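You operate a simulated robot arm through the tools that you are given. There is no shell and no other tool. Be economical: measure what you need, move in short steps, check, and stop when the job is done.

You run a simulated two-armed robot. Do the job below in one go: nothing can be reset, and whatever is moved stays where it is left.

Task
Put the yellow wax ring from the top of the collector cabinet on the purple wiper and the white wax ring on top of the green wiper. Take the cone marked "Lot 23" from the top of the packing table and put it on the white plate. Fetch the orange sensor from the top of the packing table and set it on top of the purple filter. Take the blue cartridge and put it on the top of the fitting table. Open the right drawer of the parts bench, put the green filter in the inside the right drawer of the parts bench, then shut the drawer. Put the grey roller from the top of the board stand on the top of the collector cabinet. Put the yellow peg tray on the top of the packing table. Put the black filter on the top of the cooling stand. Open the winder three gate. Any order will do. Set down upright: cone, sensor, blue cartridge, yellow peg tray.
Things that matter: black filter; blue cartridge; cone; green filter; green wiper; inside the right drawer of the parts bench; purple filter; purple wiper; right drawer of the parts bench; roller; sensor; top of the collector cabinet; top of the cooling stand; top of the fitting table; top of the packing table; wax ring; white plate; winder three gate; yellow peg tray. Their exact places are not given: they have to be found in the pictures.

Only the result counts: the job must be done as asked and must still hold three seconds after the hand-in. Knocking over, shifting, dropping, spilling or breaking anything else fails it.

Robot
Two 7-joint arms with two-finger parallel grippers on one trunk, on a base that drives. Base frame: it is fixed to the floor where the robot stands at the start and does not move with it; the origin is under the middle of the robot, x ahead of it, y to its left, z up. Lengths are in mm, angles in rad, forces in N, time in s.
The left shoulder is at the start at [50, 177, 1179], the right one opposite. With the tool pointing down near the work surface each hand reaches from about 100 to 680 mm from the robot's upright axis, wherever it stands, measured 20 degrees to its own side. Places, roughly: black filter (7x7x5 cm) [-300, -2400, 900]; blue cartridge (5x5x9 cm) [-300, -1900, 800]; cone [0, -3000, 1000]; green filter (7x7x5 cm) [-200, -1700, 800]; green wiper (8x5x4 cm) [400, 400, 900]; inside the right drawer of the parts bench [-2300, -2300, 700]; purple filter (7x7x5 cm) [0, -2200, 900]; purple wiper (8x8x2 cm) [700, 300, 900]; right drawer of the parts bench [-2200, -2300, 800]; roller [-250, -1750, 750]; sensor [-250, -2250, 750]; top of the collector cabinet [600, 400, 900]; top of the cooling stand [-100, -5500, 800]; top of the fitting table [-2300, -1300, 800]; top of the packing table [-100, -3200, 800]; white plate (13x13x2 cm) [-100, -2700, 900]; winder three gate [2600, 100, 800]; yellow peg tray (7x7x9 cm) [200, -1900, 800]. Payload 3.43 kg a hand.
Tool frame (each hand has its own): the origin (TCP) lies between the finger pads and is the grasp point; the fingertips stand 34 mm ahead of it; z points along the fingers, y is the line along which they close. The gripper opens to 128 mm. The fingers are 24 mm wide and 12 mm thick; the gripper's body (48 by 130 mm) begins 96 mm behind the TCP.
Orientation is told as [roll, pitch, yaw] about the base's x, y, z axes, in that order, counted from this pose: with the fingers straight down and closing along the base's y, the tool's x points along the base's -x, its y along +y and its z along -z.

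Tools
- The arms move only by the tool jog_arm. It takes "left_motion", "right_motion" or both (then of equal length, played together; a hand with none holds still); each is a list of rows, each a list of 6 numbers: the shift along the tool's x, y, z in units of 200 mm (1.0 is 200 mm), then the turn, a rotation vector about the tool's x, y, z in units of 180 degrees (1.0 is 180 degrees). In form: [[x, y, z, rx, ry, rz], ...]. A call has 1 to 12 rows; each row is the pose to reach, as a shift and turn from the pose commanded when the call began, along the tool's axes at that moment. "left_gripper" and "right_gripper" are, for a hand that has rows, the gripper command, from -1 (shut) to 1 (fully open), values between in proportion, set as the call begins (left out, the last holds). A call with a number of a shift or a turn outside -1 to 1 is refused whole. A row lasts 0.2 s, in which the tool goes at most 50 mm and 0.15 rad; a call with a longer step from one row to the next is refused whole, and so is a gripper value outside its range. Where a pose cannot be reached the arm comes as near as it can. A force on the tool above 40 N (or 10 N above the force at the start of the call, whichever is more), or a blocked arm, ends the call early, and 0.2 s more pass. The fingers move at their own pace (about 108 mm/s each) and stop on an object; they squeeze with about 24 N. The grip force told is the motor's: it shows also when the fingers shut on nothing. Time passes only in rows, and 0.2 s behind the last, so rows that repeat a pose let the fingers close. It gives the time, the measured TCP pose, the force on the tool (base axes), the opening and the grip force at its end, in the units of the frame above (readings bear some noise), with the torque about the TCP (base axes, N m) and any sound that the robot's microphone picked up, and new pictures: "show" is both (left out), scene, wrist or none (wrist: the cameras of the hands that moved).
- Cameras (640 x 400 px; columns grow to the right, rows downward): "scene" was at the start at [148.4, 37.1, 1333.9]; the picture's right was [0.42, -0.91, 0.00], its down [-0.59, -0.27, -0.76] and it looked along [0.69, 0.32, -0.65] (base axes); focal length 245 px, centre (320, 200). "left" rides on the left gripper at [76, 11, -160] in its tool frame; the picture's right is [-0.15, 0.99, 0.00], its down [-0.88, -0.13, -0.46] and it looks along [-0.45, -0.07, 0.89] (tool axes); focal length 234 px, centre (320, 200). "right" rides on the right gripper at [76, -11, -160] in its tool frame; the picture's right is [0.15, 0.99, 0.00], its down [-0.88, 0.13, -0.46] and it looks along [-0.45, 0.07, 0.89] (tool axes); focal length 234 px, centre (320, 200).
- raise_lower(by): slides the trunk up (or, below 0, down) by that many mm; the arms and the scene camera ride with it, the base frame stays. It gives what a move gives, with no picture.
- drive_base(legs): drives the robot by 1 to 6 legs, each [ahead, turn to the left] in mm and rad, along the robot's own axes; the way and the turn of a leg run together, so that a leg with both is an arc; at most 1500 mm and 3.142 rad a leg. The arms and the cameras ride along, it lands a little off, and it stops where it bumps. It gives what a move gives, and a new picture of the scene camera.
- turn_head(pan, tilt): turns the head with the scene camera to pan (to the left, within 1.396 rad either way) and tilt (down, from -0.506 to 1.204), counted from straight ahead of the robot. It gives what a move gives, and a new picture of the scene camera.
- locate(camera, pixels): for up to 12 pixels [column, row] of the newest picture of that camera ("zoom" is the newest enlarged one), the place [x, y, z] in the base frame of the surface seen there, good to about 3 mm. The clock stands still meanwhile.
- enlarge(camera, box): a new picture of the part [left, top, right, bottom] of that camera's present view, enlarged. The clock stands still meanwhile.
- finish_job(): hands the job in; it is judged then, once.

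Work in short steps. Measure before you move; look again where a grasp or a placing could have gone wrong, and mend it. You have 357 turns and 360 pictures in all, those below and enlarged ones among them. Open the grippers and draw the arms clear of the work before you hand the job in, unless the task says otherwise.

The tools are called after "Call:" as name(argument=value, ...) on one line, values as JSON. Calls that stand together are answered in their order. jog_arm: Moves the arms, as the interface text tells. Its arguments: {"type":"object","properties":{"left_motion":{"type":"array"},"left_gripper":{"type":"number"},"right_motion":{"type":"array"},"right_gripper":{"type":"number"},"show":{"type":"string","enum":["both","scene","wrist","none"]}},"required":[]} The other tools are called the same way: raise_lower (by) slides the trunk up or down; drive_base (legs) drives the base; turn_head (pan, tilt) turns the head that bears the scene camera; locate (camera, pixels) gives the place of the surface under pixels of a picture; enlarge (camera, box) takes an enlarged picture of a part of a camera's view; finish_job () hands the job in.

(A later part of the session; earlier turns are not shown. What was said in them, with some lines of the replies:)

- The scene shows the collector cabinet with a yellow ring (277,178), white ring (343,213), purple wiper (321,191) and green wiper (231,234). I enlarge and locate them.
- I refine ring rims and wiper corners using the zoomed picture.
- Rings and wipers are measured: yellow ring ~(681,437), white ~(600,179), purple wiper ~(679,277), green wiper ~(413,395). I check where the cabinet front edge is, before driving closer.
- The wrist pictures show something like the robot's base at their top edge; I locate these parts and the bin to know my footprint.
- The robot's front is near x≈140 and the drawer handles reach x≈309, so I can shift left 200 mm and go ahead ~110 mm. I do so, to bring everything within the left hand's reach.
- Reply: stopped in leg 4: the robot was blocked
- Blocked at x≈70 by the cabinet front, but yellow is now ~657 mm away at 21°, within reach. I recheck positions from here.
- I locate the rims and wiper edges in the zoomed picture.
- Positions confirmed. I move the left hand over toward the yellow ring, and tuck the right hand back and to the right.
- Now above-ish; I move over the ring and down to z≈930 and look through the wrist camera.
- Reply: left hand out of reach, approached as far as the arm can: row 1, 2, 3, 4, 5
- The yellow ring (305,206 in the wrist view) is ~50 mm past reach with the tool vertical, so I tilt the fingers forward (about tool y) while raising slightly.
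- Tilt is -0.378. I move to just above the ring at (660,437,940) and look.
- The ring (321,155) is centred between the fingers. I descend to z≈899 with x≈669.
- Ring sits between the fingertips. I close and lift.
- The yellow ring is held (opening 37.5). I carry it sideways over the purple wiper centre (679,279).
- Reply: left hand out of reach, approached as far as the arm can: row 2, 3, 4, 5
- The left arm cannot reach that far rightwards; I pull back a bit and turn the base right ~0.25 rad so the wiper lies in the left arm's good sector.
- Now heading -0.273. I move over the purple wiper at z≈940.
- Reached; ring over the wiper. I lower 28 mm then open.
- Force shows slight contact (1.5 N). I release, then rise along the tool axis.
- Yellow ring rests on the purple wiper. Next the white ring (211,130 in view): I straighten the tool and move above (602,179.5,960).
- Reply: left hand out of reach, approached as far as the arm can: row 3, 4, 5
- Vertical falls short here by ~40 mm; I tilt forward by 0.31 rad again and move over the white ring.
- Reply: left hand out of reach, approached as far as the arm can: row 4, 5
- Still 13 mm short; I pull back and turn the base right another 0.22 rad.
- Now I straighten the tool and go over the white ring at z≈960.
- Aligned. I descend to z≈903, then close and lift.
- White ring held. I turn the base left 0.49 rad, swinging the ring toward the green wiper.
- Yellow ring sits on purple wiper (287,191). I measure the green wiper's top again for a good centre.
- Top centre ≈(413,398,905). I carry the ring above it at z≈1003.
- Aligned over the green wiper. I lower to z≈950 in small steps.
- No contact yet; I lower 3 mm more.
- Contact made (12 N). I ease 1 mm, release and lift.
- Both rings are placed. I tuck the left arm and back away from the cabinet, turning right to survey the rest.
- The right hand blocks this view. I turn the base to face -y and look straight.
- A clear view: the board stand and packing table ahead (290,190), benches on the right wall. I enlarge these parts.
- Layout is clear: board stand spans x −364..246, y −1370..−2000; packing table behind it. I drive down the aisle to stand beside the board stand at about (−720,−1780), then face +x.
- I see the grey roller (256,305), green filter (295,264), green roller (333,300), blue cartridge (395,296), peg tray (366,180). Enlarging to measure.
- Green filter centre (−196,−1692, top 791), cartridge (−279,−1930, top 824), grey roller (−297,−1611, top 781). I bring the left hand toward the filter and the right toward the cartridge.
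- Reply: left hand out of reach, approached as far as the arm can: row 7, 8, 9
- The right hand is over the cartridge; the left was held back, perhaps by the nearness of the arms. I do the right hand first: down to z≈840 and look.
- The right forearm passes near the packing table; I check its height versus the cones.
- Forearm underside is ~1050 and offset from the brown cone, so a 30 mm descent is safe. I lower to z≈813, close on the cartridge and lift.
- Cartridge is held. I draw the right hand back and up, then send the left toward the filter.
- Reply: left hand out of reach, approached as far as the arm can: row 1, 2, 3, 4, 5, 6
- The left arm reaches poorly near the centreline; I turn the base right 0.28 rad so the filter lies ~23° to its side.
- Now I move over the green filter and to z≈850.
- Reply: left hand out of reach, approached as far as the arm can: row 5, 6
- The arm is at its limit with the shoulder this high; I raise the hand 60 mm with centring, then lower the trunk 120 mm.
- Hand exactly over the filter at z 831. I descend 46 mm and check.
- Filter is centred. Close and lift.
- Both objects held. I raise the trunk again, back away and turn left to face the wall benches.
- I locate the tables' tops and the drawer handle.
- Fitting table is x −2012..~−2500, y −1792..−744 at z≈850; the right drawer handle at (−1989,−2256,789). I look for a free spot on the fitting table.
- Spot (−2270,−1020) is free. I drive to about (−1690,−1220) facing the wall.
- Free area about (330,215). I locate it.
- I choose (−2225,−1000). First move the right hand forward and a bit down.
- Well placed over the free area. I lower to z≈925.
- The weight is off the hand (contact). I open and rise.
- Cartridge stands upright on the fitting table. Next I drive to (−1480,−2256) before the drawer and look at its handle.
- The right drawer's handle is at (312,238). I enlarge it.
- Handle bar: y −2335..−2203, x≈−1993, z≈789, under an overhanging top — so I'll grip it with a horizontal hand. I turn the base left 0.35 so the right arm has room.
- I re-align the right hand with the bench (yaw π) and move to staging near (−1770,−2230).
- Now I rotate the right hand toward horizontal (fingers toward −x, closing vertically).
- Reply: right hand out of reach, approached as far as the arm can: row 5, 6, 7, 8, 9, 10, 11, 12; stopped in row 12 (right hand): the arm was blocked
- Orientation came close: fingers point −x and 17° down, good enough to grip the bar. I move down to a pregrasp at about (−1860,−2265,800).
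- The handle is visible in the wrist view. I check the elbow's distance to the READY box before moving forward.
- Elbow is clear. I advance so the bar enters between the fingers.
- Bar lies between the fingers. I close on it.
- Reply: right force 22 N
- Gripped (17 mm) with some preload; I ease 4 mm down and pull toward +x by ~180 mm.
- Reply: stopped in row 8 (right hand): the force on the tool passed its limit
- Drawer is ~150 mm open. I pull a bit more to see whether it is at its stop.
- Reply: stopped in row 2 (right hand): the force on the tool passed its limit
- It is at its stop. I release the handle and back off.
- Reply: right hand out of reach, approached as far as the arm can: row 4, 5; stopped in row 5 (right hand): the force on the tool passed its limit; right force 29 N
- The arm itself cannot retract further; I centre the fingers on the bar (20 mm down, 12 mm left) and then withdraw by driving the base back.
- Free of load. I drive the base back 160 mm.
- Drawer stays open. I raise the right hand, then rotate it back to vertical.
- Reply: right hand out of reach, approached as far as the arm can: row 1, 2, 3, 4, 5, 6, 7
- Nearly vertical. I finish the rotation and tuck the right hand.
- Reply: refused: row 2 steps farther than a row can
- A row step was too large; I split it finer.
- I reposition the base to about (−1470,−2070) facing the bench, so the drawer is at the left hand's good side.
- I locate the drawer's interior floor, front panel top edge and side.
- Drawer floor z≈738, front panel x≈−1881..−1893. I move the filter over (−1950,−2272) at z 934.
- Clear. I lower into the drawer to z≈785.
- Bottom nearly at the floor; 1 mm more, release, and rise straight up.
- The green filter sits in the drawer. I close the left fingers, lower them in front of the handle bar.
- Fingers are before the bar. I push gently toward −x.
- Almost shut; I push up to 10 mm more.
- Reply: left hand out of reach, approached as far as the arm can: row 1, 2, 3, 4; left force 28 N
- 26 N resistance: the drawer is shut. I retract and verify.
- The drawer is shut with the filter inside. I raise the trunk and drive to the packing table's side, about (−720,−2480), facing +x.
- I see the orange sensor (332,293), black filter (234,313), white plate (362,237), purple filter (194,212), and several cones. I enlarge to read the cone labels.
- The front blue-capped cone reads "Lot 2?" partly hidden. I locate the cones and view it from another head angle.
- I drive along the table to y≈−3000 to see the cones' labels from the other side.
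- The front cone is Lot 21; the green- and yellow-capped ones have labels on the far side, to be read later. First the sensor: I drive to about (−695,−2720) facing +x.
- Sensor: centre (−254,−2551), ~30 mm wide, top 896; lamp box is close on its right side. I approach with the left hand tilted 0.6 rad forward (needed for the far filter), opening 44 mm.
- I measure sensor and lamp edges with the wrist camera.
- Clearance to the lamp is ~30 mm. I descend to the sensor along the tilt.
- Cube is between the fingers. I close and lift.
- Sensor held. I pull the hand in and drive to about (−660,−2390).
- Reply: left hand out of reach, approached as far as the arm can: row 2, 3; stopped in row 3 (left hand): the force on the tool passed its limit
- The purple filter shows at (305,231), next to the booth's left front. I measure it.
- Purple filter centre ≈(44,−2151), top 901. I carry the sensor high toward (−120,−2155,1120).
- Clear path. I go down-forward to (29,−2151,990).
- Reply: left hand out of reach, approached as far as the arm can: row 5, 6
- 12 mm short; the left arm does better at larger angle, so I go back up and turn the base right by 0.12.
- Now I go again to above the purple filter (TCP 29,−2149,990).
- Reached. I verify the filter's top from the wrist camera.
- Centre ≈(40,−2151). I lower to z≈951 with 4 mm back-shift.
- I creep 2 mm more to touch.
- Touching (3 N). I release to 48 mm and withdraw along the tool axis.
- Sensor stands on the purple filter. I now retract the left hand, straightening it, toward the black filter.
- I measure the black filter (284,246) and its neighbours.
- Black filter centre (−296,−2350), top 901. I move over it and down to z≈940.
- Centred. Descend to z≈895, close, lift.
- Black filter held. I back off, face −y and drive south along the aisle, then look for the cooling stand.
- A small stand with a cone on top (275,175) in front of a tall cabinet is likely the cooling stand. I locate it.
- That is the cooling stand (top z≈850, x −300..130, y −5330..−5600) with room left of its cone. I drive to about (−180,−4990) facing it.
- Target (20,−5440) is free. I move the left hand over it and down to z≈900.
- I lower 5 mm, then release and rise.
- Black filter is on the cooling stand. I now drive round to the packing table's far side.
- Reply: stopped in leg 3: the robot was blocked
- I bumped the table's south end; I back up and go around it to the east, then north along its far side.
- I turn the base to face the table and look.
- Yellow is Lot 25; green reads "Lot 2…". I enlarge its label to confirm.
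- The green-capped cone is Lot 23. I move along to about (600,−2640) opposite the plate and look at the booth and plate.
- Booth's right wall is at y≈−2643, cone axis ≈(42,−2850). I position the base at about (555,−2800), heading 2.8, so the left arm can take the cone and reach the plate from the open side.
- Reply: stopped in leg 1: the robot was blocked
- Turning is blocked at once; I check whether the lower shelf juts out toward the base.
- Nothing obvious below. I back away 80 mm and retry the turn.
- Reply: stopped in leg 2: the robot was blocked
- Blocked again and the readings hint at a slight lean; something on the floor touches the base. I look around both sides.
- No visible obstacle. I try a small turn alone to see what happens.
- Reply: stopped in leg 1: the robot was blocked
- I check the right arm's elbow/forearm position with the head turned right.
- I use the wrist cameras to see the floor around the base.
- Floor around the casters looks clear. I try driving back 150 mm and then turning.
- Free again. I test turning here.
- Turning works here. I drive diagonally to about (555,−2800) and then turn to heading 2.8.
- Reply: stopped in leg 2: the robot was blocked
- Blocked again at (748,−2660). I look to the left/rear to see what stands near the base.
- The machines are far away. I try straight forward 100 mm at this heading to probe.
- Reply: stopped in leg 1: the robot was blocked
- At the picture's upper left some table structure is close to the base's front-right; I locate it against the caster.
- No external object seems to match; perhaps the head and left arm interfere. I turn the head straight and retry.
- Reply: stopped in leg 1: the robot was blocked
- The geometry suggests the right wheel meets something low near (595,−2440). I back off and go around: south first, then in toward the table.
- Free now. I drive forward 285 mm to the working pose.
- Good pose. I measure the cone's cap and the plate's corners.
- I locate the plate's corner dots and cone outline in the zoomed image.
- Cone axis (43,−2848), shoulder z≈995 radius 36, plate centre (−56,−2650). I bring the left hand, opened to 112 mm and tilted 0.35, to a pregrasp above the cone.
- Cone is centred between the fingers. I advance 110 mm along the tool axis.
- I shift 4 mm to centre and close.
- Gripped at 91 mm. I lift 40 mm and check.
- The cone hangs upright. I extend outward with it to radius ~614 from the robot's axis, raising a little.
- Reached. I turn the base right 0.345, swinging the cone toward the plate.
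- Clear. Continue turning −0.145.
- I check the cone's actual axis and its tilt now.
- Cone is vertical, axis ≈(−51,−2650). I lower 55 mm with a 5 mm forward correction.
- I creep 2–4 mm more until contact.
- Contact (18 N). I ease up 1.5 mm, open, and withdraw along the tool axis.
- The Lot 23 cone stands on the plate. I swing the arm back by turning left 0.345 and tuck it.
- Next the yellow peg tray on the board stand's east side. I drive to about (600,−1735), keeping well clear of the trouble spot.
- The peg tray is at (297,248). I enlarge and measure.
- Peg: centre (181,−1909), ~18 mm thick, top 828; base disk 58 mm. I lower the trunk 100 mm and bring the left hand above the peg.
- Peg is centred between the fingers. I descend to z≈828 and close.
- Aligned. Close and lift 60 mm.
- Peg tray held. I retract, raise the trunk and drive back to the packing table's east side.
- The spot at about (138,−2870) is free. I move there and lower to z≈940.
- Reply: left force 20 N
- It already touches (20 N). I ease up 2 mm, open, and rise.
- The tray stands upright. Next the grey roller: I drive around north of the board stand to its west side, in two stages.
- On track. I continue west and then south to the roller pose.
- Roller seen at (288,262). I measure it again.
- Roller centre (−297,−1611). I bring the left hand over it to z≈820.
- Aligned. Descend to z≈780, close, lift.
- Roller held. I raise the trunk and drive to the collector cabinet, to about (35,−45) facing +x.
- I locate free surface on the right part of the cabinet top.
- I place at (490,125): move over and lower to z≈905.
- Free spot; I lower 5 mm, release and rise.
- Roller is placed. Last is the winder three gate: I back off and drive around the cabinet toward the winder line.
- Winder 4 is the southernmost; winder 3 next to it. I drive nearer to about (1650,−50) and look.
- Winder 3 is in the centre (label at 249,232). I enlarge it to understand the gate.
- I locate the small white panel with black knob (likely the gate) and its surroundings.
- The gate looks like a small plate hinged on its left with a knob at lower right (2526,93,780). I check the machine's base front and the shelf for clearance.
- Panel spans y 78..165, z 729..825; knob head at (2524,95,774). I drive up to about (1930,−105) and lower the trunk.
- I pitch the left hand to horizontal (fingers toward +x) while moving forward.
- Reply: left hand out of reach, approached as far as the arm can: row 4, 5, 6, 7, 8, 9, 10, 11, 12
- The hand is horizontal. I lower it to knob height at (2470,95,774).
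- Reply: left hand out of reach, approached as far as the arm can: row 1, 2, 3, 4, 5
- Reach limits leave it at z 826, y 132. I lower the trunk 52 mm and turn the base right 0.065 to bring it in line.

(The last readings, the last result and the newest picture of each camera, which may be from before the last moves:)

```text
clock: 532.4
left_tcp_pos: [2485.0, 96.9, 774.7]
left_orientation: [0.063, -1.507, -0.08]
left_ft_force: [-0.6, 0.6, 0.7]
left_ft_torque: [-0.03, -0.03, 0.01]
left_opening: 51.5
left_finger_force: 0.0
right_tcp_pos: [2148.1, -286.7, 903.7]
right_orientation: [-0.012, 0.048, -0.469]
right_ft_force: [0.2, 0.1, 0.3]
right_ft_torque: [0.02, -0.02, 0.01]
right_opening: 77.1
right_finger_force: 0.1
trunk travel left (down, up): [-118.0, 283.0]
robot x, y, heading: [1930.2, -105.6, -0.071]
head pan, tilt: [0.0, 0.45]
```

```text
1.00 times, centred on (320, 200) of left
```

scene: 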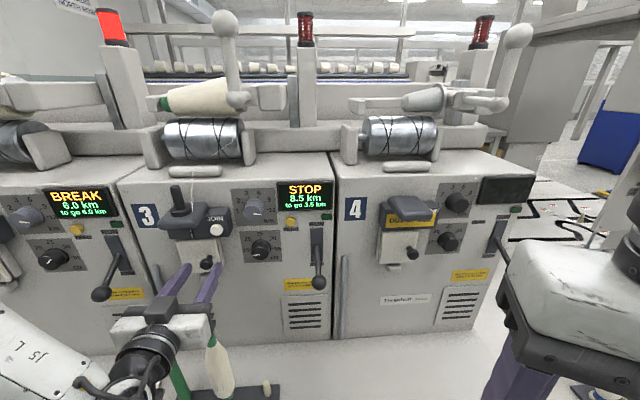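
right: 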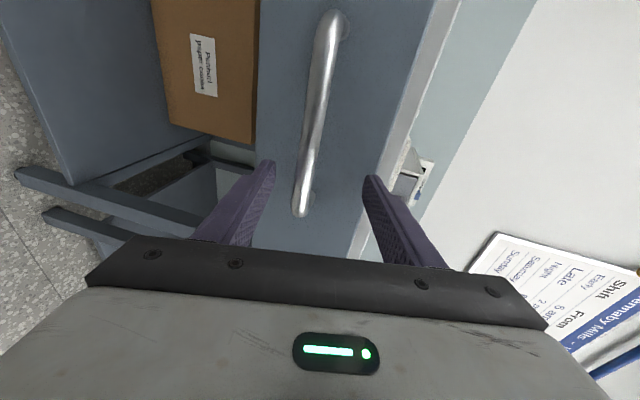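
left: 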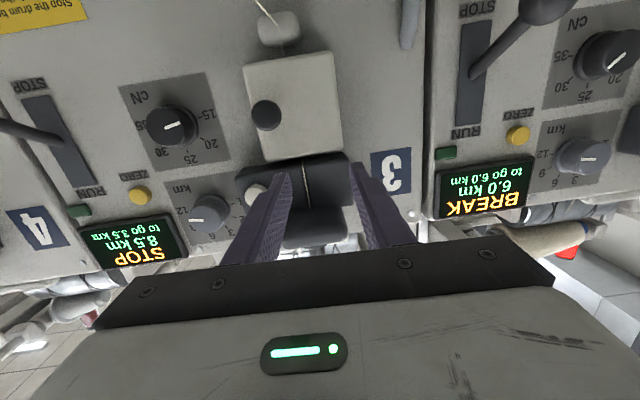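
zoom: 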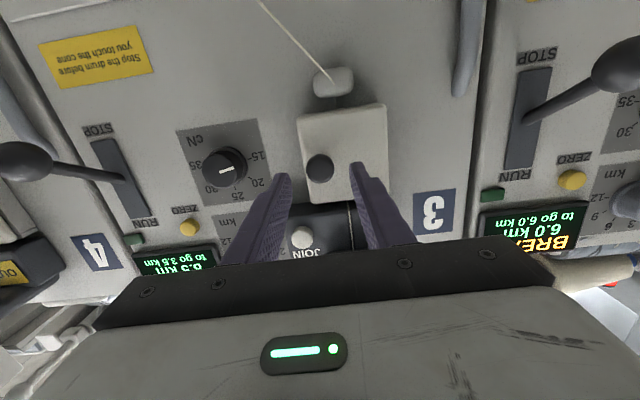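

The knob lies between the fingertips. I advance 26 mm and close on it.

Call:
jog_arm(left_motion=[[0, 0, 0.06, 0, 0, 0], [0, 0, 0.13, 0, 0, 0], [0, 0, 0.13, 0, 0, 0]], show="none")

Call:
jog_arm(left_motion=[[0, 0, 0, 0, 0, 0], [0, 0, 0, 0, 0, 0], [0, 0, 0, 0, 0, 0]], left_gripper=-1, show="wrist")

```text
clock: 533.2
left_tcp_pos: [2511.7, 96.8, 774.7]
left_orientation: [0.056, -1.504, -0.077]
left_ft_force: [-0.4, 0.2, 0.2]
left_ft_torque: [0.01, 0.0, -0.01]
left_opening: 51.0
left_finger_force: 0.1
right_tcp_pos: [2148.3, -286.7, 903.4]
right_orientation: [-0.011, 0.048, -0.469]
right_ft_force: [-0.2, -0.8, 0.4]
right_ft_torque: [0.02, 0.0, 0.0]
right_opening: 76.7
right_finger_force: 0.0
trunk travel left (down, up): [-118.0, 283.0]
robot x, y, heading: [1936.6, -106.4, -0.071]
head pan, tilt: [0.0, 0.45]
```

```text
clock: 534.0
left_tcp_pos: [2511.7, 96.1, 773.6]
left_orientation: [0.058, -1.504, -0.076]
left_ft_force: [0.7, 2.0, 0.6]
left_ft_torque: [0.04, -0.07, 0.11]
left_opening: 25.3
left_finger_force: 45.0
right_tcp_pos: [2149.2, -285.5, 904.0]
right_orientation: [-0.01, 0.045, -0.467]
right_ft_force: [0.2, 0.1, -0.6]
right_ft_torque: [0.03, 0.02, 0.01]
right_opening: 76.7
right_finger_force: 0.0
trunk travel left (down, up): [-118.0, 283.0]
robot x, y, heading: [1934.7, -106.1, -0.07]
head pan, tilt: [0.0, 0.45]
```

left: 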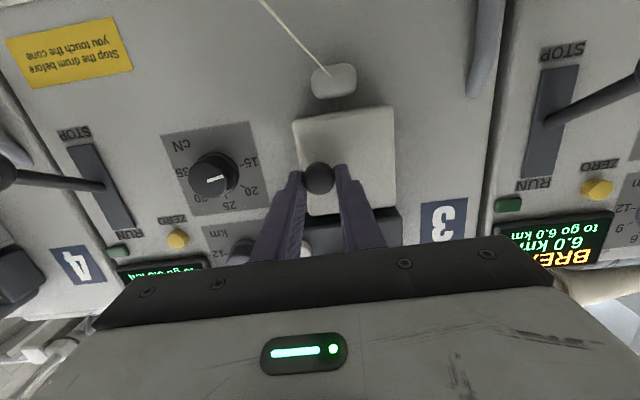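

Knob gripped. I pull it out along the hinge arc (hinge on its left), yawing the hand with it, up to ~0.4 rad.

Call:
jog_arm(left_motion=[[0, 0.017, -0.0345, 0.032, 0, 0], [0, 0.037, -0.0665, 0.064, 0, 0], [0, 0.06, -0.097, 0.0955, 0, 0], [0, 0.086, -0.1245, 0.127, 0, 0], [0, 0.086, -0.1245, 0.127, 0, 0]], show="both")

```text
clock: 535.2
left_tcp_pos: [2488.9, 119.6, 774.4]
left_orientation: [-0.394, -1.506, -0.012]
left_ft_force: [7.6, 20.5, -0.2]
left_ft_torque: [-0.01, -0.07, 1.07]
left_opening: 25.6
left_finger_force: 44.7
right_tcp_pos: [2150.0, -285.4, 903.5]
right_orientation: [-0.012, 0.044, -0.469]
right_ft_force: [0.0, -0.3, 0.0]
right_ft_torque: [0.02, 0.01, -0.03]
right_opening: 76.6
right_finger_force: 0.1
trunk travel left (down, up): [-118.0, 283.0]
robot x, y, heading: [1932.4, -107.0, -0.073]
head pan, tilt: [0.0, 0.45]
```

scene: 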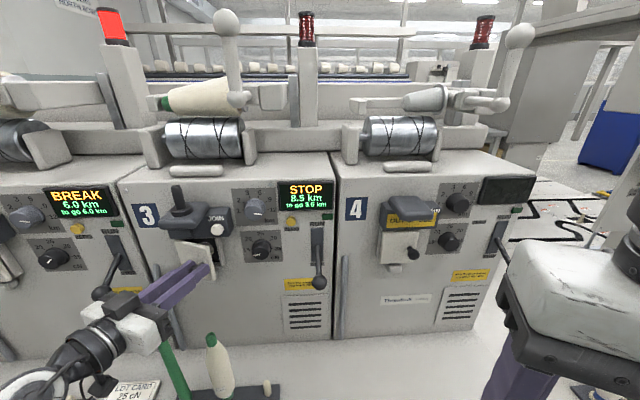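
left: 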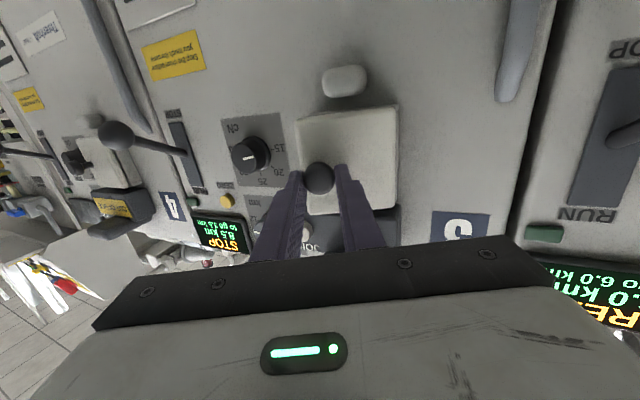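

The gate swings as expected. I continue along the arc to about 1.0 rad.

Call:
jog_arm(left_motion=[[0, 0.0165, -0.035, 0.032, 0, 0], [0, 0.0345, -0.069, 0.064, 0, 0], [0, 0.064, -0.0975, 0.0955, 0, 0], [0, 0.0955, -0.124, 0.127, 0, 0], [0, 0.13, -0.145, 0.159, 0, 0], [0, 0.1665, -0.165, 0.191, 0, 0], [0, 0.1665, -0.165, 0.191, 0, 0]], show="both")

```text
clock: 536.0
left_tcp_pos: [2481.3, 135.4, 774.6]
left_orientation: [-0.49, -1.506, -0.14]
left_ft_force: [4.7, 3.3, -1.7]
left_ft_torque: [0.82, 0.99, 0.13]
left_opening: 25.5
left_finger_force: 45.1
left hand out of reach, approached as far as the arm can: row 3
right_tcp_pos: [2148.6, -286.5, 903.5]
right_orientation: [-0.009, 0.047, -0.468]
right_ft_force: [0.5, 0.3, 0.4]
right_ft_torque: [0.0, 0.0, 0.0]
right_opening: 76.6
right_finger_force: 0.1
trunk travel left (down, up): [-118.0, 283.0]
robot x, y, heading: [1932.1, -107.5, -0.072]
head pan, tilt: [0.0, 0.45]
stopped in row 3 (left hand): the force on the tool passed its limit (the readings are from after the stop); the commanded pose is now the measured one
```

scene: 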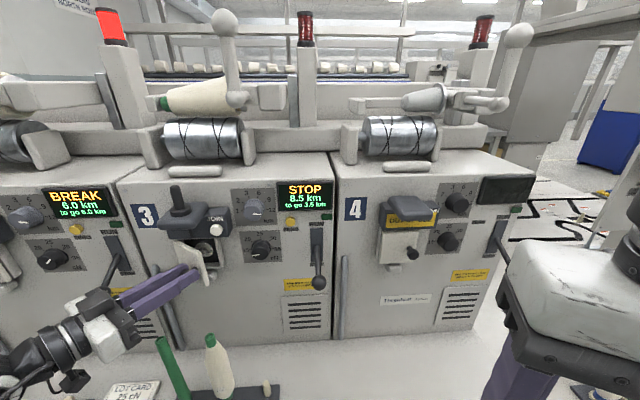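
left: 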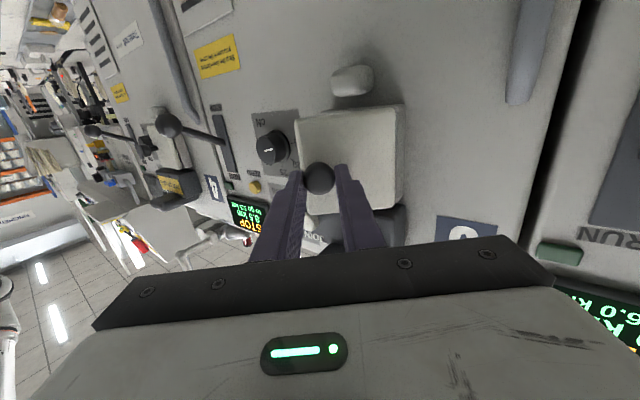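

The gate is ~35° open; the arm is at a limit in this pose. I release the knob and back off.

Call:
jog_arm(left_motion=[[0, 0, 0, 0, 0, 0], [0, 0, 0, 0, 0, 0], [0, 0, -0.1, 0, 0, 0], [0, 0, -0.25, 0, 0, 0], [0, 0, -0.4, 0, 0, 0]], left_gripper=-0.2, show="scene")

```text
clock: 537.2
left_tcp_pos: [2425.9, 147.5, 782.2]
left_orientation: [-0.506, -1.513, -0.125]
left_ft_force: [0.4, 0.4, -0.5]
left_ft_torque: [-0.01, 0.04, 0.05]
left_opening: 51.4
left_finger_force: 0.0
left hand out of reach, approached as far as the arm can: row 3, 4, 5
right_tcp_pos: [2148.9, -287.1, 903.2]
right_orientation: [-0.011, 0.047, -0.47]
right_ft_force: [-0.5, -0.2, 0.9]
right_ft_torque: [-0.04, -0.02, 0.0]
right_opening: 76.9
right_finger_force: 0.2
trunk travel left (down, up): [-118.0, 283.0]
robot x, y, heading: [1933.2, -108.0, -0.073]
head pan, tilt: [0.0, 0.45]
```

scene: 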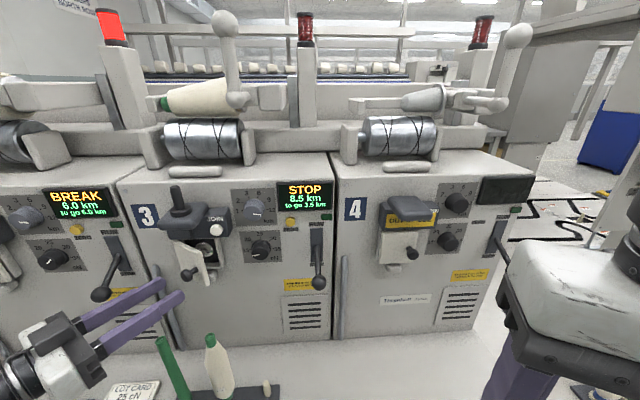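

The gate stays ajar. I close the fingers, straighten the hand and move right of the panel's free edge, to (2425,70).

Call:
jog_arm(left_motion=[[0.005, -0.07, 0.05, -0.044, 0, 0], [0.01, -0.15, 0.11, -0.088, 0, 0], [0.02, -0.23, 0.17, -0.132, 0, 0], [0.03, -0.316, 0.224, -0.175, 0, 0], [0.03, -0.316, 0.224, -0.175, 0, 0]], left_gripper=-1, show="wrist")

```text
clock: 538.4
left_tcp_pos: [2423.7, 69.7, 773.3]
left_orientation: [0.056, -1.51, -0.139]
left_ft_force: [-0.6, 0.7, -0.8]
left_ft_torque: [0.03, 0.01, -0.05]
left_opening: 0.0
left_finger_force: 23.8
left hand out of reach, approached as far as the arm can: row 2
right_tcp_pos: [2148.1, -287.2, 903.8]
right_orientation: [-0.01, 0.047, -0.47]
right_ft_force: [0.0, 0.0, -0.3]
right_ft_torque: [0.06, 0.0, 0.03]
right_opening: 76.9
right_finger_force: 0.1
trunk travel left (down, up): [-118.0, 283.0]
robot x, y, heading: [1931.0, -107.6, -0.076]
head pan, tilt: [0.0, 0.45]
```

left: 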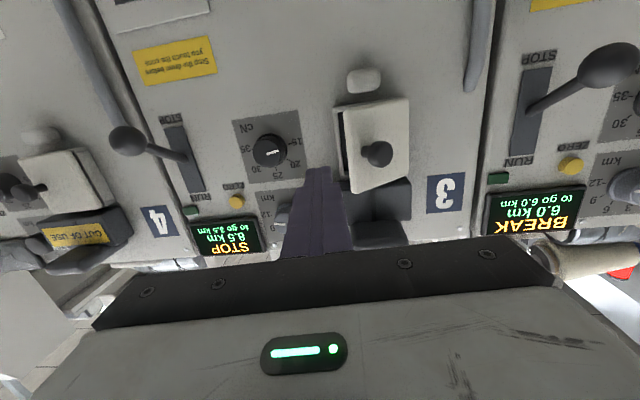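

I locate the panel's free edge, hinge edge and the recess behind.

Call:
locate(camera="left", pixels=[[347, 120], [350, 180], [404, 108], [404, 165], [341, 130], [377, 153], [334, 120], [372, 195], [320, 130]])

```text
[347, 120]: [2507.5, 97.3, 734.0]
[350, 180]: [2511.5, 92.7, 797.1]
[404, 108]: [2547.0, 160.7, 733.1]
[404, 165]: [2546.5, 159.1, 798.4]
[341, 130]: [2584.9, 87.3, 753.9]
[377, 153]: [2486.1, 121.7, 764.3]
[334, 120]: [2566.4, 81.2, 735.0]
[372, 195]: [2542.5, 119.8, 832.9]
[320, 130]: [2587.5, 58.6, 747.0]
```

Free edge at (2508,95). I insert the closed fingertips behind it at y≈70, tip x≈2540.

Call:
jog_arm(left_motion=[[0, 0.01, 0.14, 0, 0, 0], [0, 0.02, 0.28, 0, 0, 0], [0, 0.03, 0.41, 0, 0, 0], [0, 0.03, 0.41, 0, 0, 0]], show="wrist")

```text
clock: 539.4
left_tcp_pos: [2506.1, 69.8, 767.8]
left_orientation: [0.056, -1.51, -0.138]
left_ft_force: [-0.2, -0.1, 0.1]
left_ft_torque: [0.01, 0.01, 0.01]
left_opening: 0.0
left_finger_force: 24.1
right_tcp_pos: [2148.5, -285.5, 903.1]
right_orientation: [-0.011, 0.047, -0.47]
right_ft_force: [1.1, -0.9, -0.4]
right_ft_torque: [-0.02, 0.01, 0.01]
right_opening: 76.9
right_finger_force: 0.0
trunk travel left (down, up): [-118.0, 283.0]
robot x, y, heading: [1934.9, -109.7, -0.075]
head pan, tilt: [0.0, 0.45]
```

left: 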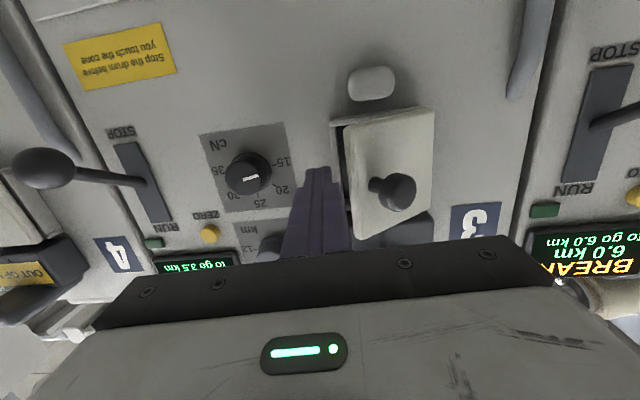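

Inside the gap. I sweep toward +y to swing the gate fully open.

Call:
jog_arm(left_motion=[[0, 0.07, 0, 0, 0, 0], [0, 0.14, 0, 0, 0, 0], [0, 0.21, 0, 0, 0, 0], [0, 0.28, 0, 0, 0, 0], [0, 0.34, 0, 0, 0, 0], [0, 0.38, 0, 0, 0, 0], [0, 0.38, 0, 0, 0, 0]], show="both")

```text
clock: 540.0
left_tcp_pos: [2503.9, 81.4, 767.7]
left_orientation: [-0.158, -1.511, 0.045]
left_ft_force: [-3.8, -5.5, 2.0]
left_ft_torque: [0.09, -0.04, 0.02]
left_opening: 0.0
left_finger_force: 23.8
right_tcp_pos: [2149.3, -288.3, 904.4]
right_orientation: [-0.008, 0.047, -0.473]
right_ft_force: [0.3, 0.0, 0.1]
right_ft_torque: [0.04, 0.0, 0.0]
right_opening: 76.8
right_finger_force: 0.0
trunk travel left (down, up): [-118.0, 283.0]
robot x, y, heading: [1931.7, -107.4, -0.076]
head pan, tilt: [0.0, 0.45]
stopped in row 3 (left hand): the force on the tool passed its limit (the readings are from after the stop); the commanded pose is now the measured one
```

scene: 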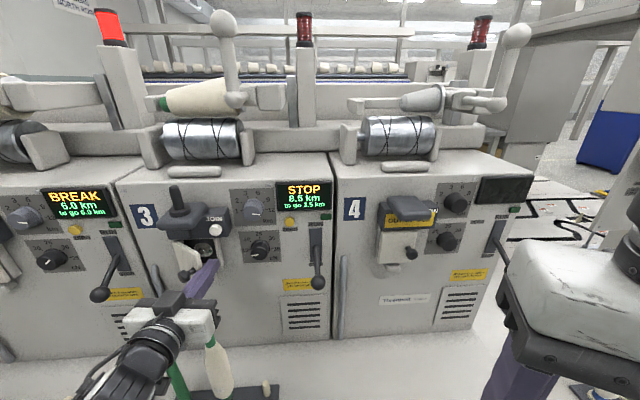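
left: 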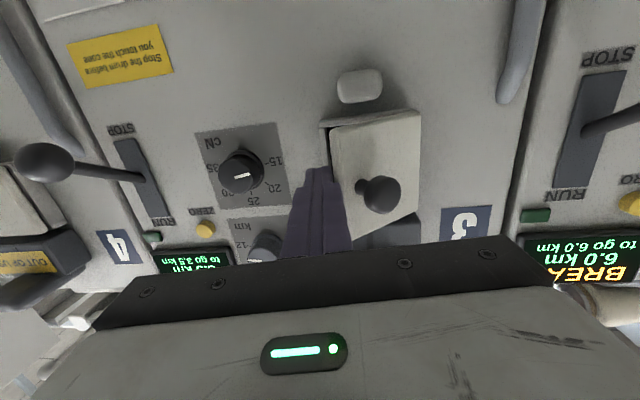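

The push met its force limit with poor leverage. I try again more slowly (4 mm per row).

Call:
jog_arm(left_motion=[[0, 0.02, 0, 0, 0, 0], [0, 0.04, 0, 0, 0, 0], [0, 0.06, 0, 0, 0, 0], [0, 0.08, 0, 0, 0, 0], [0, 0.1, 0, 0, 0, 0], [0, 0.12, 0, 0, 0, 0], [0, 0.14, 0, 0, 0, 0], [0, 0.16, 0, 0, 0, 0], [0, 0.18, 0, 0, 0, 0], [0, 0.2, 0, 0, 0, 0], [0, 0.22, 0, 0, 0, 0], [0, 0.24, 0, 0, 0, 0]], show="wrist")

```text
clock: 540.8
left_tcp_pos: [2501.7, 83.6, 768.3]
left_orientation: [-0.283, -1.513, 0.149]
left_ft_force: [-2.7, -5.3, 2.6]
left_ft_torque: [0.09, -0.02, -0.03]
left_opening: 0.0
left_finger_force: 24.1
right_tcp_pos: [2148.0, -287.2, 903.1]
right_orientation: [-0.008, 0.045, -0.472]
right_ft_force: [-0.2, 0.2, -0.2]
right_ft_torque: [0.0, -0.01, 0.02]
right_opening: 76.8
right_finger_force: 0.1
trunk travel left (down, up): [-118.0, 283.0]
robot x, y, heading: [1935.8, -107.8, -0.077]
head pan, tilt: [0.0, 0.45]
stopped in row 3 (left hand): the force on the tool passed its limit (the readings are from after the stop); the commanded pose is now the measured one
```

left: 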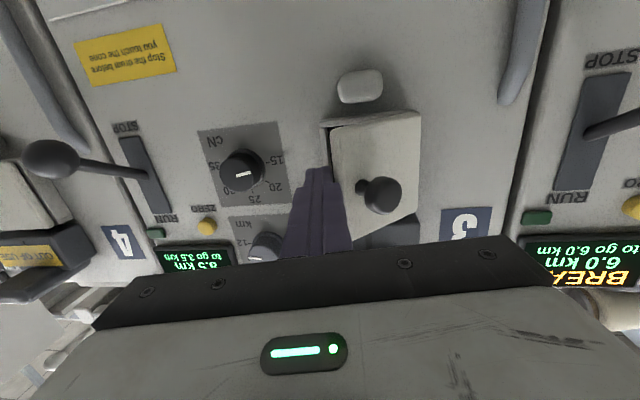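

No movement with that leverage. Better: push the knob itself sideways from its right, which has a longer lever. I back the fingers out to beside the knob.

Call:
jog_arm(left_motion=[[0, -0.02, -0.1, 0, 0, 0], [0, -0.04, -0.22, 0, 0, 0], [0, -0.05, -0.25, -0.02, 0, 0], [0, -0.05, -0.25, -0.043, 0, 0], [0, -0.05, -0.25, -0.043, 0, 0]], show="wrist")

```text
clock: 542.0
left_tcp_pos: [2451.9, 83.1, 769.9]
left_orientation: [-0.106, -1.51, 0.108]
left_ft_force: [-0.5, 0.0, 0.8]
left_ft_torque: [0.01, 0.02, 0.0]
left_opening: 0.2
left_finger_force: 24.7
right_tcp_pos: [2147.9, -287.8, 902.9]
right_orientation: [-0.011, 0.047, -0.474]
right_ft_force: [-0.3, 0.8, 0.0]
right_ft_torque: [0.05, 0.02, 0.03]
right_opening: 76.6
right_finger_force: 0.1
trunk travel left (down, up): [-118.0, 283.0]
robot x, y, heading: [1932.6, -108.5, -0.074]
head pan, tilt: [0.0, 0.45]
```

left: 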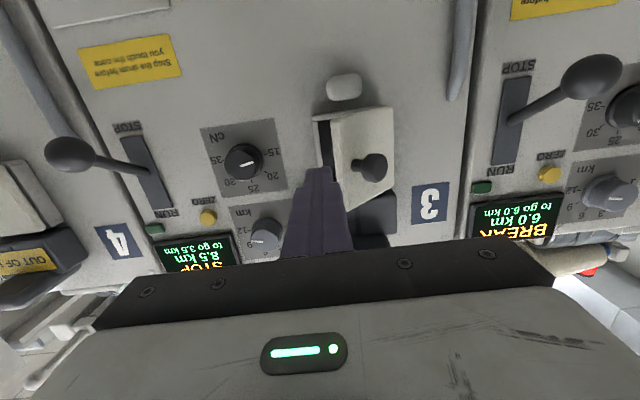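

I measure the gate's present position.

Call:
locate(camera="left", pixels=[[370, 165], [335, 115], [338, 180], [391, 110], [391, 160], [356, 168], [378, 178]])

```text
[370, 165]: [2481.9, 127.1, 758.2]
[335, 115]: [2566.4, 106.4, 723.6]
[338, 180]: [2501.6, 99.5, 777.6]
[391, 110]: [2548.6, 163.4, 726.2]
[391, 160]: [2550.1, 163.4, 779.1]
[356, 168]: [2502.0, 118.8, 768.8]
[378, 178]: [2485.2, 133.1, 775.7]
```

Pushing moved it from 31° to 37°: it is movable but stiff. I push the knob (2482,127) sideways slowly.

Call:
jog_arm(left_motion=[[0, 0.03, 0.04, 0, 0, 0], [0, 0.07, 0.04, 0, 0, 0], [0, 0.1, 0.04, 0, 0, 0], [0, 0.12, 0.04, 0, 0, 0], [0, 0.14, 0.035, 0, 0, 0], [0, 0.16, 0.03, 0, 0, 0], [0, 0.18, 0.025, 0, 0, 0], [0, 0.2, 0.02, 0, 0, 0], [0, 0.22, 0.015, 0, 0, 0], [0, 0.24, 0.01, 0, 0, 0], [0, 0.26, 0.005, 0, 0, 0], [0, 0.28, 0, 0, 0, 0]], show="wrist")

```text
clock: 544.2
left_tcp_pos: [2452.0, 123.8, 769.0]
left_orientation: [-0.213, -1.507, 0.202]
left_ft_force: [-6.2, -4.4, 1.0]
left_ft_torque: [0.01, -0.11, -0.22]
left_opening: 0.0
left_finger_force: 24.1
right_tcp_pos: [2146.8, -288.3, 902.9]
right_orientation: [-0.009, 0.045, -0.474]
right_ft_force: [0.7, 0.3, -0.1]
right_ft_torque: [-0.01, 0.0, 0.0]
right_opening: 76.7
right_finger_force: 0.1
trunk travel left (down, up): [-118.0, 283.0]
robot x, y, heading: [1932.9, -108.8, -0.075]
head pan, tilt: [0.0, 0.45]
stopped in row 10 (left hand): the force on the tool passed its limit (the readings are from after the stop); the commanded pose is now the measured one
```

left: 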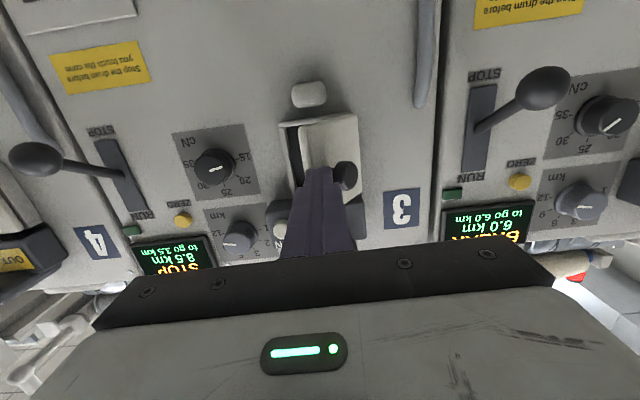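

More open now. I repeat the slow push.

Call:
jog_arm(left_motion=[[0, 0.02, 0, 0, 0, 0], [0, 0.04, -0.005, 0, 0, 0], [0, 0.06, -0.01, 0, 0, 0], [0, 0.08, -0.01, 0, 0, 0], [0, 0.1, -0.01, 0, 0, 0], [0, 0.12, -0.01, 0, 0, 0], [0, 0.14, -0.01, 0, 0, 0], [0, 0.16, -0.01, 0, 0, 0], [0, 0.18, -0.01, 0, 0, 0], [0, 0.2, -0.01, 0, 0, 0]], show="wrist")

```text
clock: 545.0
left_tcp_pos: [2448.4, 130.9, 768.6]
left_orientation: [-0.264, -1.506, 0.249]
left_ft_force: [-8.7, -5.4, 1.8]
left_ft_torque: [0.0, -0.19, -0.26]
left_opening: 0.0
left_finger_force: 23.8
right_tcp_pos: [2145.6, -289.6, 902.0]
right_orientation: [-0.008, 0.045, -0.473]
right_ft_force: [-1.0, -0.5, -0.5]
right_ft_torque: [-0.01, -0.02, -0.02]
right_opening: 76.6
right_finger_force: 0.1
trunk travel left (down, up): [-118.0, 283.0]
robot x, y, heading: [1930.1, -109.3, -0.077]
head pan, tilt: [0.0, 0.45]
stopped in row 3 (left hand): the force on the tool passed its limit (the readings are from after the stop); the commanded pose is now the measured one
```

left: 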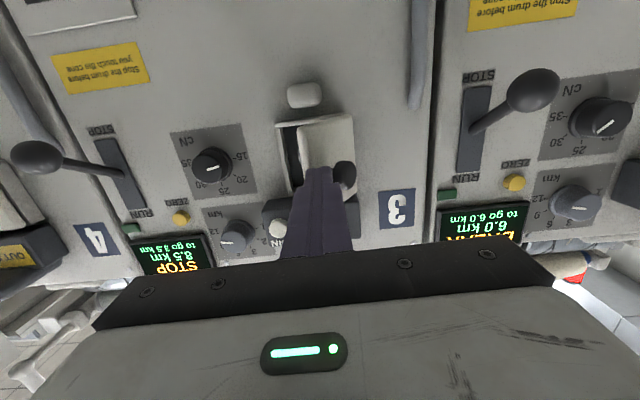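

The tip rubs on the panel itself; I retract 12 mm and keep pushing on the knob.

Call:
jog_arm(left_motion=[[0, -0.01, -0.06, 0, 0, 0], [0, 0.02, -0.06, 0, 0, 0], [0, 0.04, -0.06, 0, 0, 0], [0, 0.06, -0.06, 0, 0, 0], [0, 0.08, -0.065, 0, 0, 0], [0, 0.1, -0.07, 0, 0, 0], [0, 0.12, -0.07, 0, 0, 0], [0, 0.14, -0.075, 0, 0, 0], [0, 0.16, -0.075, 0, 0, 0], [0, 0.18, -0.08, 0, 0, 0], [0, 0.2, -0.08, 0, 0, 0]], show="wrist")

```text
clock: 547.4
left_tcp_pos: [2435.0, 171.6, 768.7]
left_orientation: [-0.239, -1.505, 0.224]
left_ft_force: [0.1, -1.0, 0.4]
left_ft_torque: [0.0, -0.02, -0.03]
left_opening: 0.1
left_finger_force: 23.6
right_tcp_pos: [2146.2, -288.5, 903.5]
right_orientation: [-0.01, 0.046, -0.472]
right_ft_force: [0.0, -0.1, 0.4]
right_ft_torque: [0.02, 0.03, 0.03]
right_opening: 76.9
right_finger_force: 0.1
trunk travel left (down, up): [-118.0, 283.0]
robot x, y, heading: [1933.3, -108.3, -0.075]
head pan, tilt: [0.0, 0.45]
```

left: 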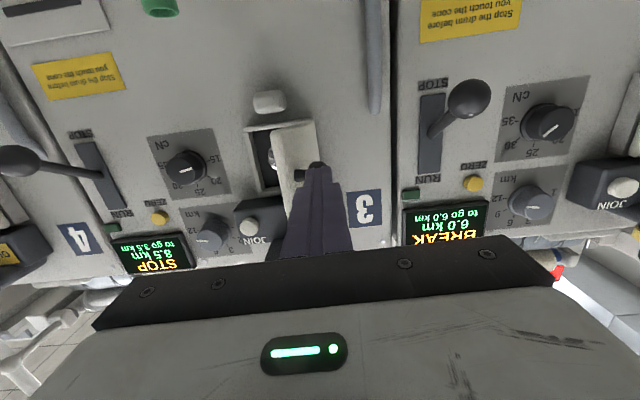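

The finger completed the sweep. I measure the gate now.

Call:
locate(camera="left", pixels=[[275, 140], [280, 190], [314, 130], [310, 166], [292, 150], [268, 165], [300, 172]])

Call:
turn_head(pan=0.1, tilt=0.5)

```text
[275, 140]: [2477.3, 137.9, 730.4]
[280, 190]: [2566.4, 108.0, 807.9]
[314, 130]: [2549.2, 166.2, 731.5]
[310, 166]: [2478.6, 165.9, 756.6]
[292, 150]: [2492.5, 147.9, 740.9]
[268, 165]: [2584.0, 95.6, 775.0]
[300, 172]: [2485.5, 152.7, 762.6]
```

```text
clock: 548.1
left_tcp_pos: [2434.2, 171.9, 767.7]
left_orientation: [-0.238, -1.502, 0.221]
left_ft_force: [0.0, -0.1, -0.4]
left_ft_torque: [0.0, 0.0, -0.03]
left_opening: 0.3
left_finger_force: 24.4
right_tcp_pos: [2146.2, -288.8, 903.1]
right_orientation: [-0.011, 0.045, -0.474]
right_ft_force: [1.2, 0.4, 0.0]
right_ft_torque: [0.02, 0.03, -0.02]
right_opening: 76.8
right_finger_force: 0.0
trunk travel left (down, up): [-118.0, 283.0]
robot x, y, heading: [1930.8, -109.4, -0.076]
head pan, tilt: [0.099, 0.499]
```

scene: 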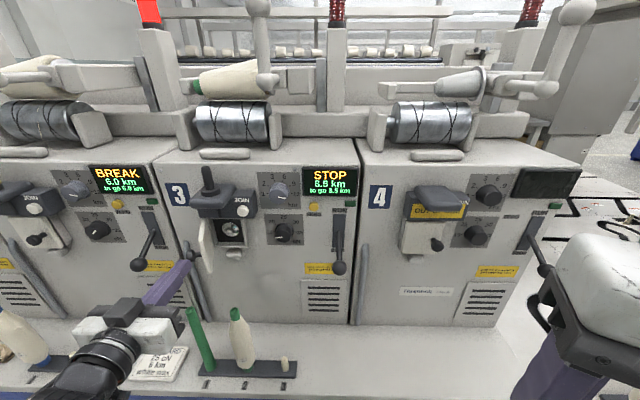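

The gate is ~69° open. I go round to its inner side and push it further.

Call:
jog_arm(left_motion=[[0, 0, -0.15, 0, 0, 0], [0, -0.2, -0.15, 0, 0, 0], [0, -0.4, -0.15, 0, 0, 0], [0, -0.42, 0.05, 0, 0, 0], [0, -0.42, 0.22, 0, 0, 0], [0, -0.35, 0.22, 0, 0, 0], [0, -0.3, 0.22, 0, 0, 0], [0, -0.26, 0.22, 0, 0, 0], [0, -0.22, 0.22, 0, 0, 0], [0, -0.18, 0.22, 0, 0, 0], [0, -0.14, 0.22, 0, 0, 0], [0, -0.1, 0.22, 0, 0, 0]], show="both")

```text
clock: 550.7
left_tcp_pos: [2477.4, 151.4, 765.8]
left_orientation: [-0.232, -1.504, 0.219]
left_ft_force: [0.0, 0.1, 0.3]
left_ft_torque: [0.01, 0.01, -0.01]
left_opening: 0.0
left_finger_force: 23.9
right_tcp_pos: [2147.0, -287.9, 903.1]
right_orientation: [-0.01, 0.046, -0.474]
right_ft_force: [-0.8, 0.9, 0.7]
right_ft_torque: [0.03, 0.0, 0.0]
right_opening: 76.8
right_finger_force: 0.1
trunk travel left (down, up): [-118.0, 283.0]
robot x, y, heading: [1931.3, -109.7, -0.077]
head pan, tilt: [0.099, 0.499]
```

scene: 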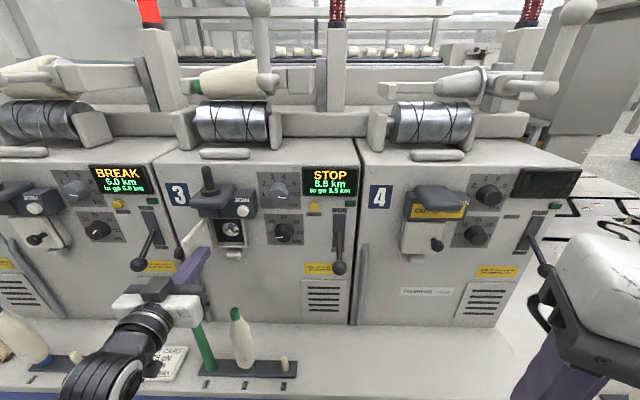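
left: 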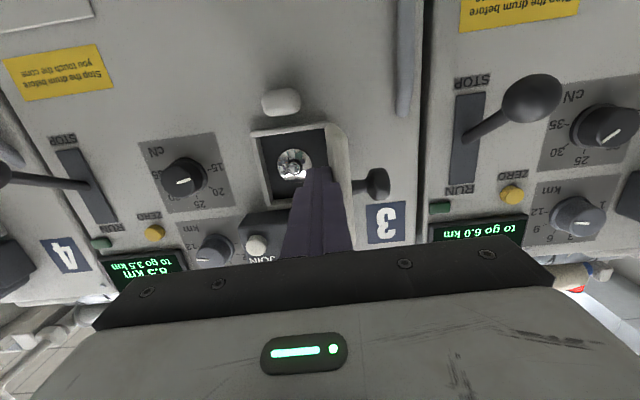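

Now about 90°. I push a little further.

Call:
jog_arm(left_motion=[[0, 0.03, 0, 0, 0, 0], [0, 0.06, 0, 0, 0, 0], [0, 0.09, 0, 0, 0, 0], [0, 0.12, 0, 0, 0, 0], [0, 0.15, 0, 0, 0, 0], [0, 0.18, 0, 0, 0, 0]], show="wrist")

```text
clock: 551.7
left_tcp_pos: [2477.6, 162.3, 765.3]
left_orientation: [-0.405, -1.502, 0.364]
left_ft_force: [-4.0, -7.1, 1.3]
left_ft_torque: [0.04, -0.04, -0.24]
left_opening: 0.0
left_finger_force: 24.0
right_tcp_pos: [2145.5, -288.1, 902.6]
right_orientation: [-0.009, 0.046, -0.476]
right_ft_force: [-0.8, -0.5, 0.6]
right_ft_torque: [0.0, 0.0, 0.01]
right_opening: 76.8
right_finger_force: 0.1
trunk travel left (down, up): [-118.0, 283.0]
robot x, y, heading: [1935.8, -113.7, -0.076]
head pan, tilt: [0.099, 0.499]
stopped in row 4 (left hand): the force on the tool passed its limit (the readings are from after the stop); the commanded pose is now the measured one
```

left: 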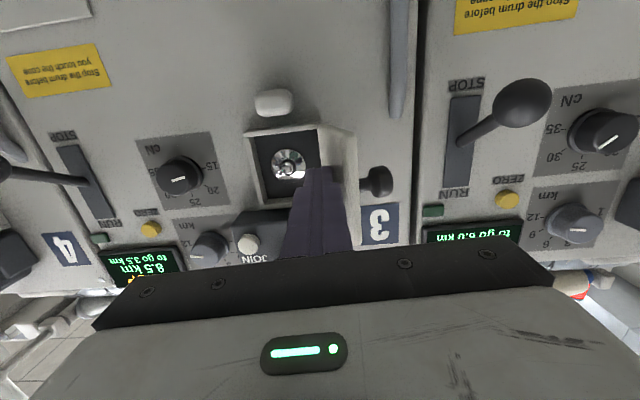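

It is against its stop, wide open. I ease off and withdraw the hand.

Call:
jog_arm(left_motion=[[0, -0.08, 0, 0, 0, 0], [0, -0.12, -0.1, 0, 0, 0], [0, -0.12, -0.3, 0, 0, 0], [0, -0.12, -0.5, 0, 0, 0], [-0.05, -0.12, -0.6, 0, 0, 0]], show="scene")

```text
clock: 552.9
left_tcp_pos: [2378.0, 149.9, 755.7]
left_orientation: [-0.388, -1.5, 0.352]
left_ft_force: [0.3, 1.1, 0.0]
left_ft_torque: [-0.02, 0.01, 0.01]
left_opening: 0.1
left_finger_force: 23.9
left hand out of reach, approached as far as the arm can: row 4, 5
right_tcp_pos: [2146.1, -289.8, 903.6]
right_orientation: [-0.01, 0.045, -0.474]
right_ft_force: [0.1, -1.3, 0.6]
right_ft_torque: [0.03, -0.03, 0.01]
right_opening: 76.8
right_finger_force: 0.1
trunk travel left (down, up): [-118.0, 283.0]
robot x, y, heading: [1934.1, -107.4, -0.079]
head pan, tilt: [0.099, 0.499]
```

scene: 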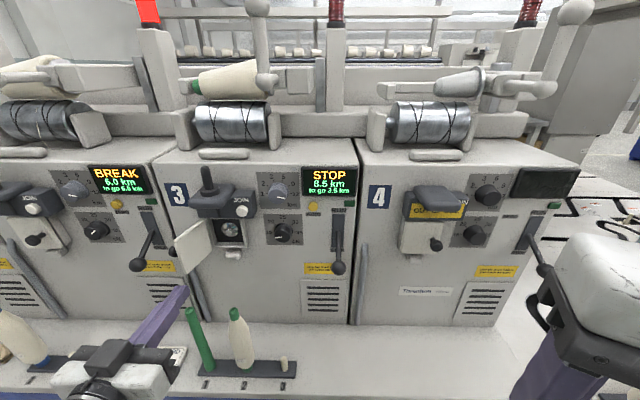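

The gate is wide open. I back the base away 300 mm and raise the trunk, then open the gripper.

Call:
drive_base(legs=[[-300, 0]])

Call:
raise_lower(by=232)

Call:
jog_arm(left_motion=[[0, 0, 0, 0, 0.044, 0], [0, 0, 0, 0, 0.088, 0], [0, 0, 0, 0, 0.132, 0], [0, 0, 0, 0, 0.176, 0], [0, 0, 0, 0, 0.22, 0], [0, 0, 0, 0, 0.264, 0]], left_gripper=0.5, show="none")

Call:
turn_head(pan=0.1, tilt=0.45)

```text
clock: 554.9
left_tcp_pos: [2076.7, 171.7, 756.3]
left_orientation: [-0.381, -1.501, 0.343]
left_ft_force: [-0.1, 0.4, -0.3]
left_ft_torque: [0.0, 0.01, -0.01]
left_opening: 0.0
left_finger_force: 24.4
right_tcp_pos: [1844.4, -265.4, 903.6]
right_orientation: [-0.008, 0.046, -0.477]
right_ft_force: [-0.4, 0.2, -0.2]
right_ft_torque: [0.03, -0.01, 0.01]
right_opening: 76.8
right_finger_force: 0.1
trunk travel left (down, up): [-118.0, 283.0]
robot x, y, heading: [1628.1, -84.7, -0.081]
head pan, tilt: [0.099, 0.499]
```

scene: 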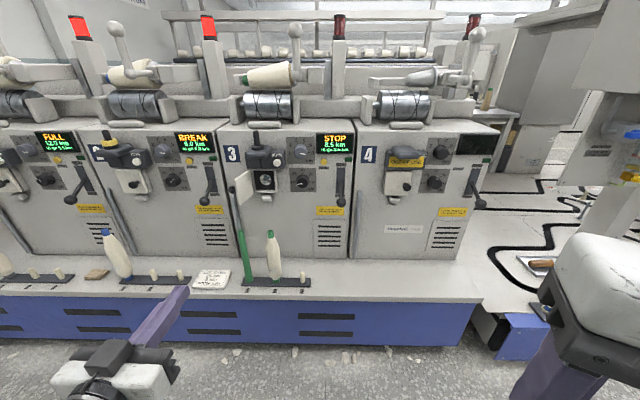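

```text
clock: 557.4
left_tcp_pos: [2077.1, 172.4, 988.8]
left_orientation: [-0.381, -1.501, 0.343]
left_ft_force: [-0.6, -0.3, -0.2]
left_ft_torque: [-0.02, 0.02, 0.02]
left_opening: 0.0
left_finger_force: 24.0
right_tcp_pos: [1842.8, -265.5, 1135.4]
right_orientation: [-0.011, 0.047, -0.478]
right_ft_force: [0.1, -0.2, 0.0]
right_ft_torque: [0.01, 0.0, -0.02]
right_opening: 76.7
right_finger_force: 0.0
trunk travel left (down, up): [-350.0, 51.0]
robot x, y, heading: [1628.7, -87.8, -0.079]
head pan, tilt: [0.099, 0.499]
```

```text
clock: 558.8
left_tcp_pos: [2078.3, 172.3, 987.6]
left_orientation: [-0.034, -0.674, -0.017]
left_ft_force: [-0.6, 0.2, 1.2]
left_ft_torque: [0.0, 0.04, 0.0]
left_opening: 95.9
left_finger_force: 0.1
left hand out of reach, approached as far as the arm can: row 1, 2, 3, 4, 5
right_tcp_pos: [1844.7, -264.9, 1134.0]
right_orientation: [-0.011, 0.045, -0.478]
right_ft_force: [0.4, 0.9, -0.7]
right_ft_torque: [-0.03, -0.01, -0.05]
right_opening: 76.8
right_finger_force: 0.0
trunk travel left (down, up): [-350.0, 51.0]
robot x, y, heading: [1628.6, -84.3, -0.078]
head pan, tilt: [0.099, 0.499]
```

```text
clock: 559.4
left_tcp_pos: [2078.4, 171.1, 987.7]
left_orientation: [-0.031, -0.676, -0.018]
left_ft_force: [0.3, 0.0, -0.1]
left_ft_torque: [0.0, 0.0, 0.0]
left_opening: 95.8
left_finger_force: 0.2
right_tcp_pos: [1844.7, -264.9, 1134.6]
right_orientation: [-0.01, 0.048, -0.476]
right_ft_force: [0.5, 0.4, 0.3]
right_ft_torque: [-0.02, -0.01, 0.03]
right_opening: 76.9
right_finger_force: 0.0
trunk travel left (down, up): [-350.0, 51.0]
robot x, y, heading: [1629.6, -87.3, -0.081]
head pan, tilt: [0.099, 0.45]
```

scene: 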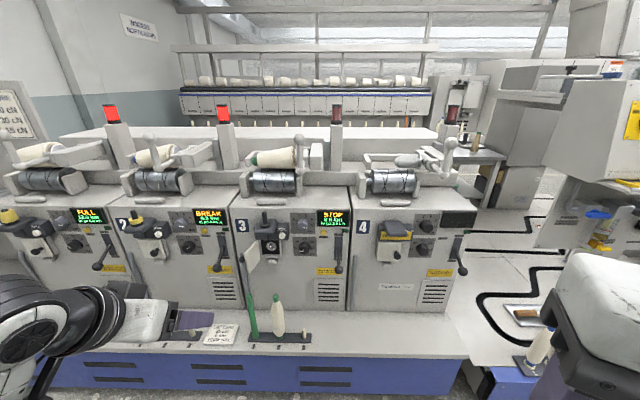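

All parts are done: gate 3 wide open, arms clear, grippers open. I hand the job in.

Call:
finish_job()

```text
The job is handed in.
```

All the tasks you listed are done and I have handed the job in, but the hand-in gave no verdict on whether it passed.

- **Wax rings:** the yellow one is on the purple wiper and the white one is on the green wiper.
- **Lot 23 cone:** it stands upright on the white plate.
- **Orange sensor:** it stands upright on the purple filter.
- **Blue cartridge:** it stands upright on the fitting table.
- **Green filter:** it is inside the right drawer of the parts bench, and the drawer is shut.
- **Grey roller:** it is on the collector cabinet.
- **Yellow peg tray:** it stands upright on the packing table.
- **Black filter:** it is on the cooling stand.
- **Winder three gate:** it is open about 90 degrees, against its stop.

While driving, the base bumped the south end of the packing table once, and something I could not see blocked it several times on the table's east side. I saw nothing shifted or knocked over in the pictures afterwards, but I did not check every object again before handing in. The grippers are open and the arms are clear of the work.
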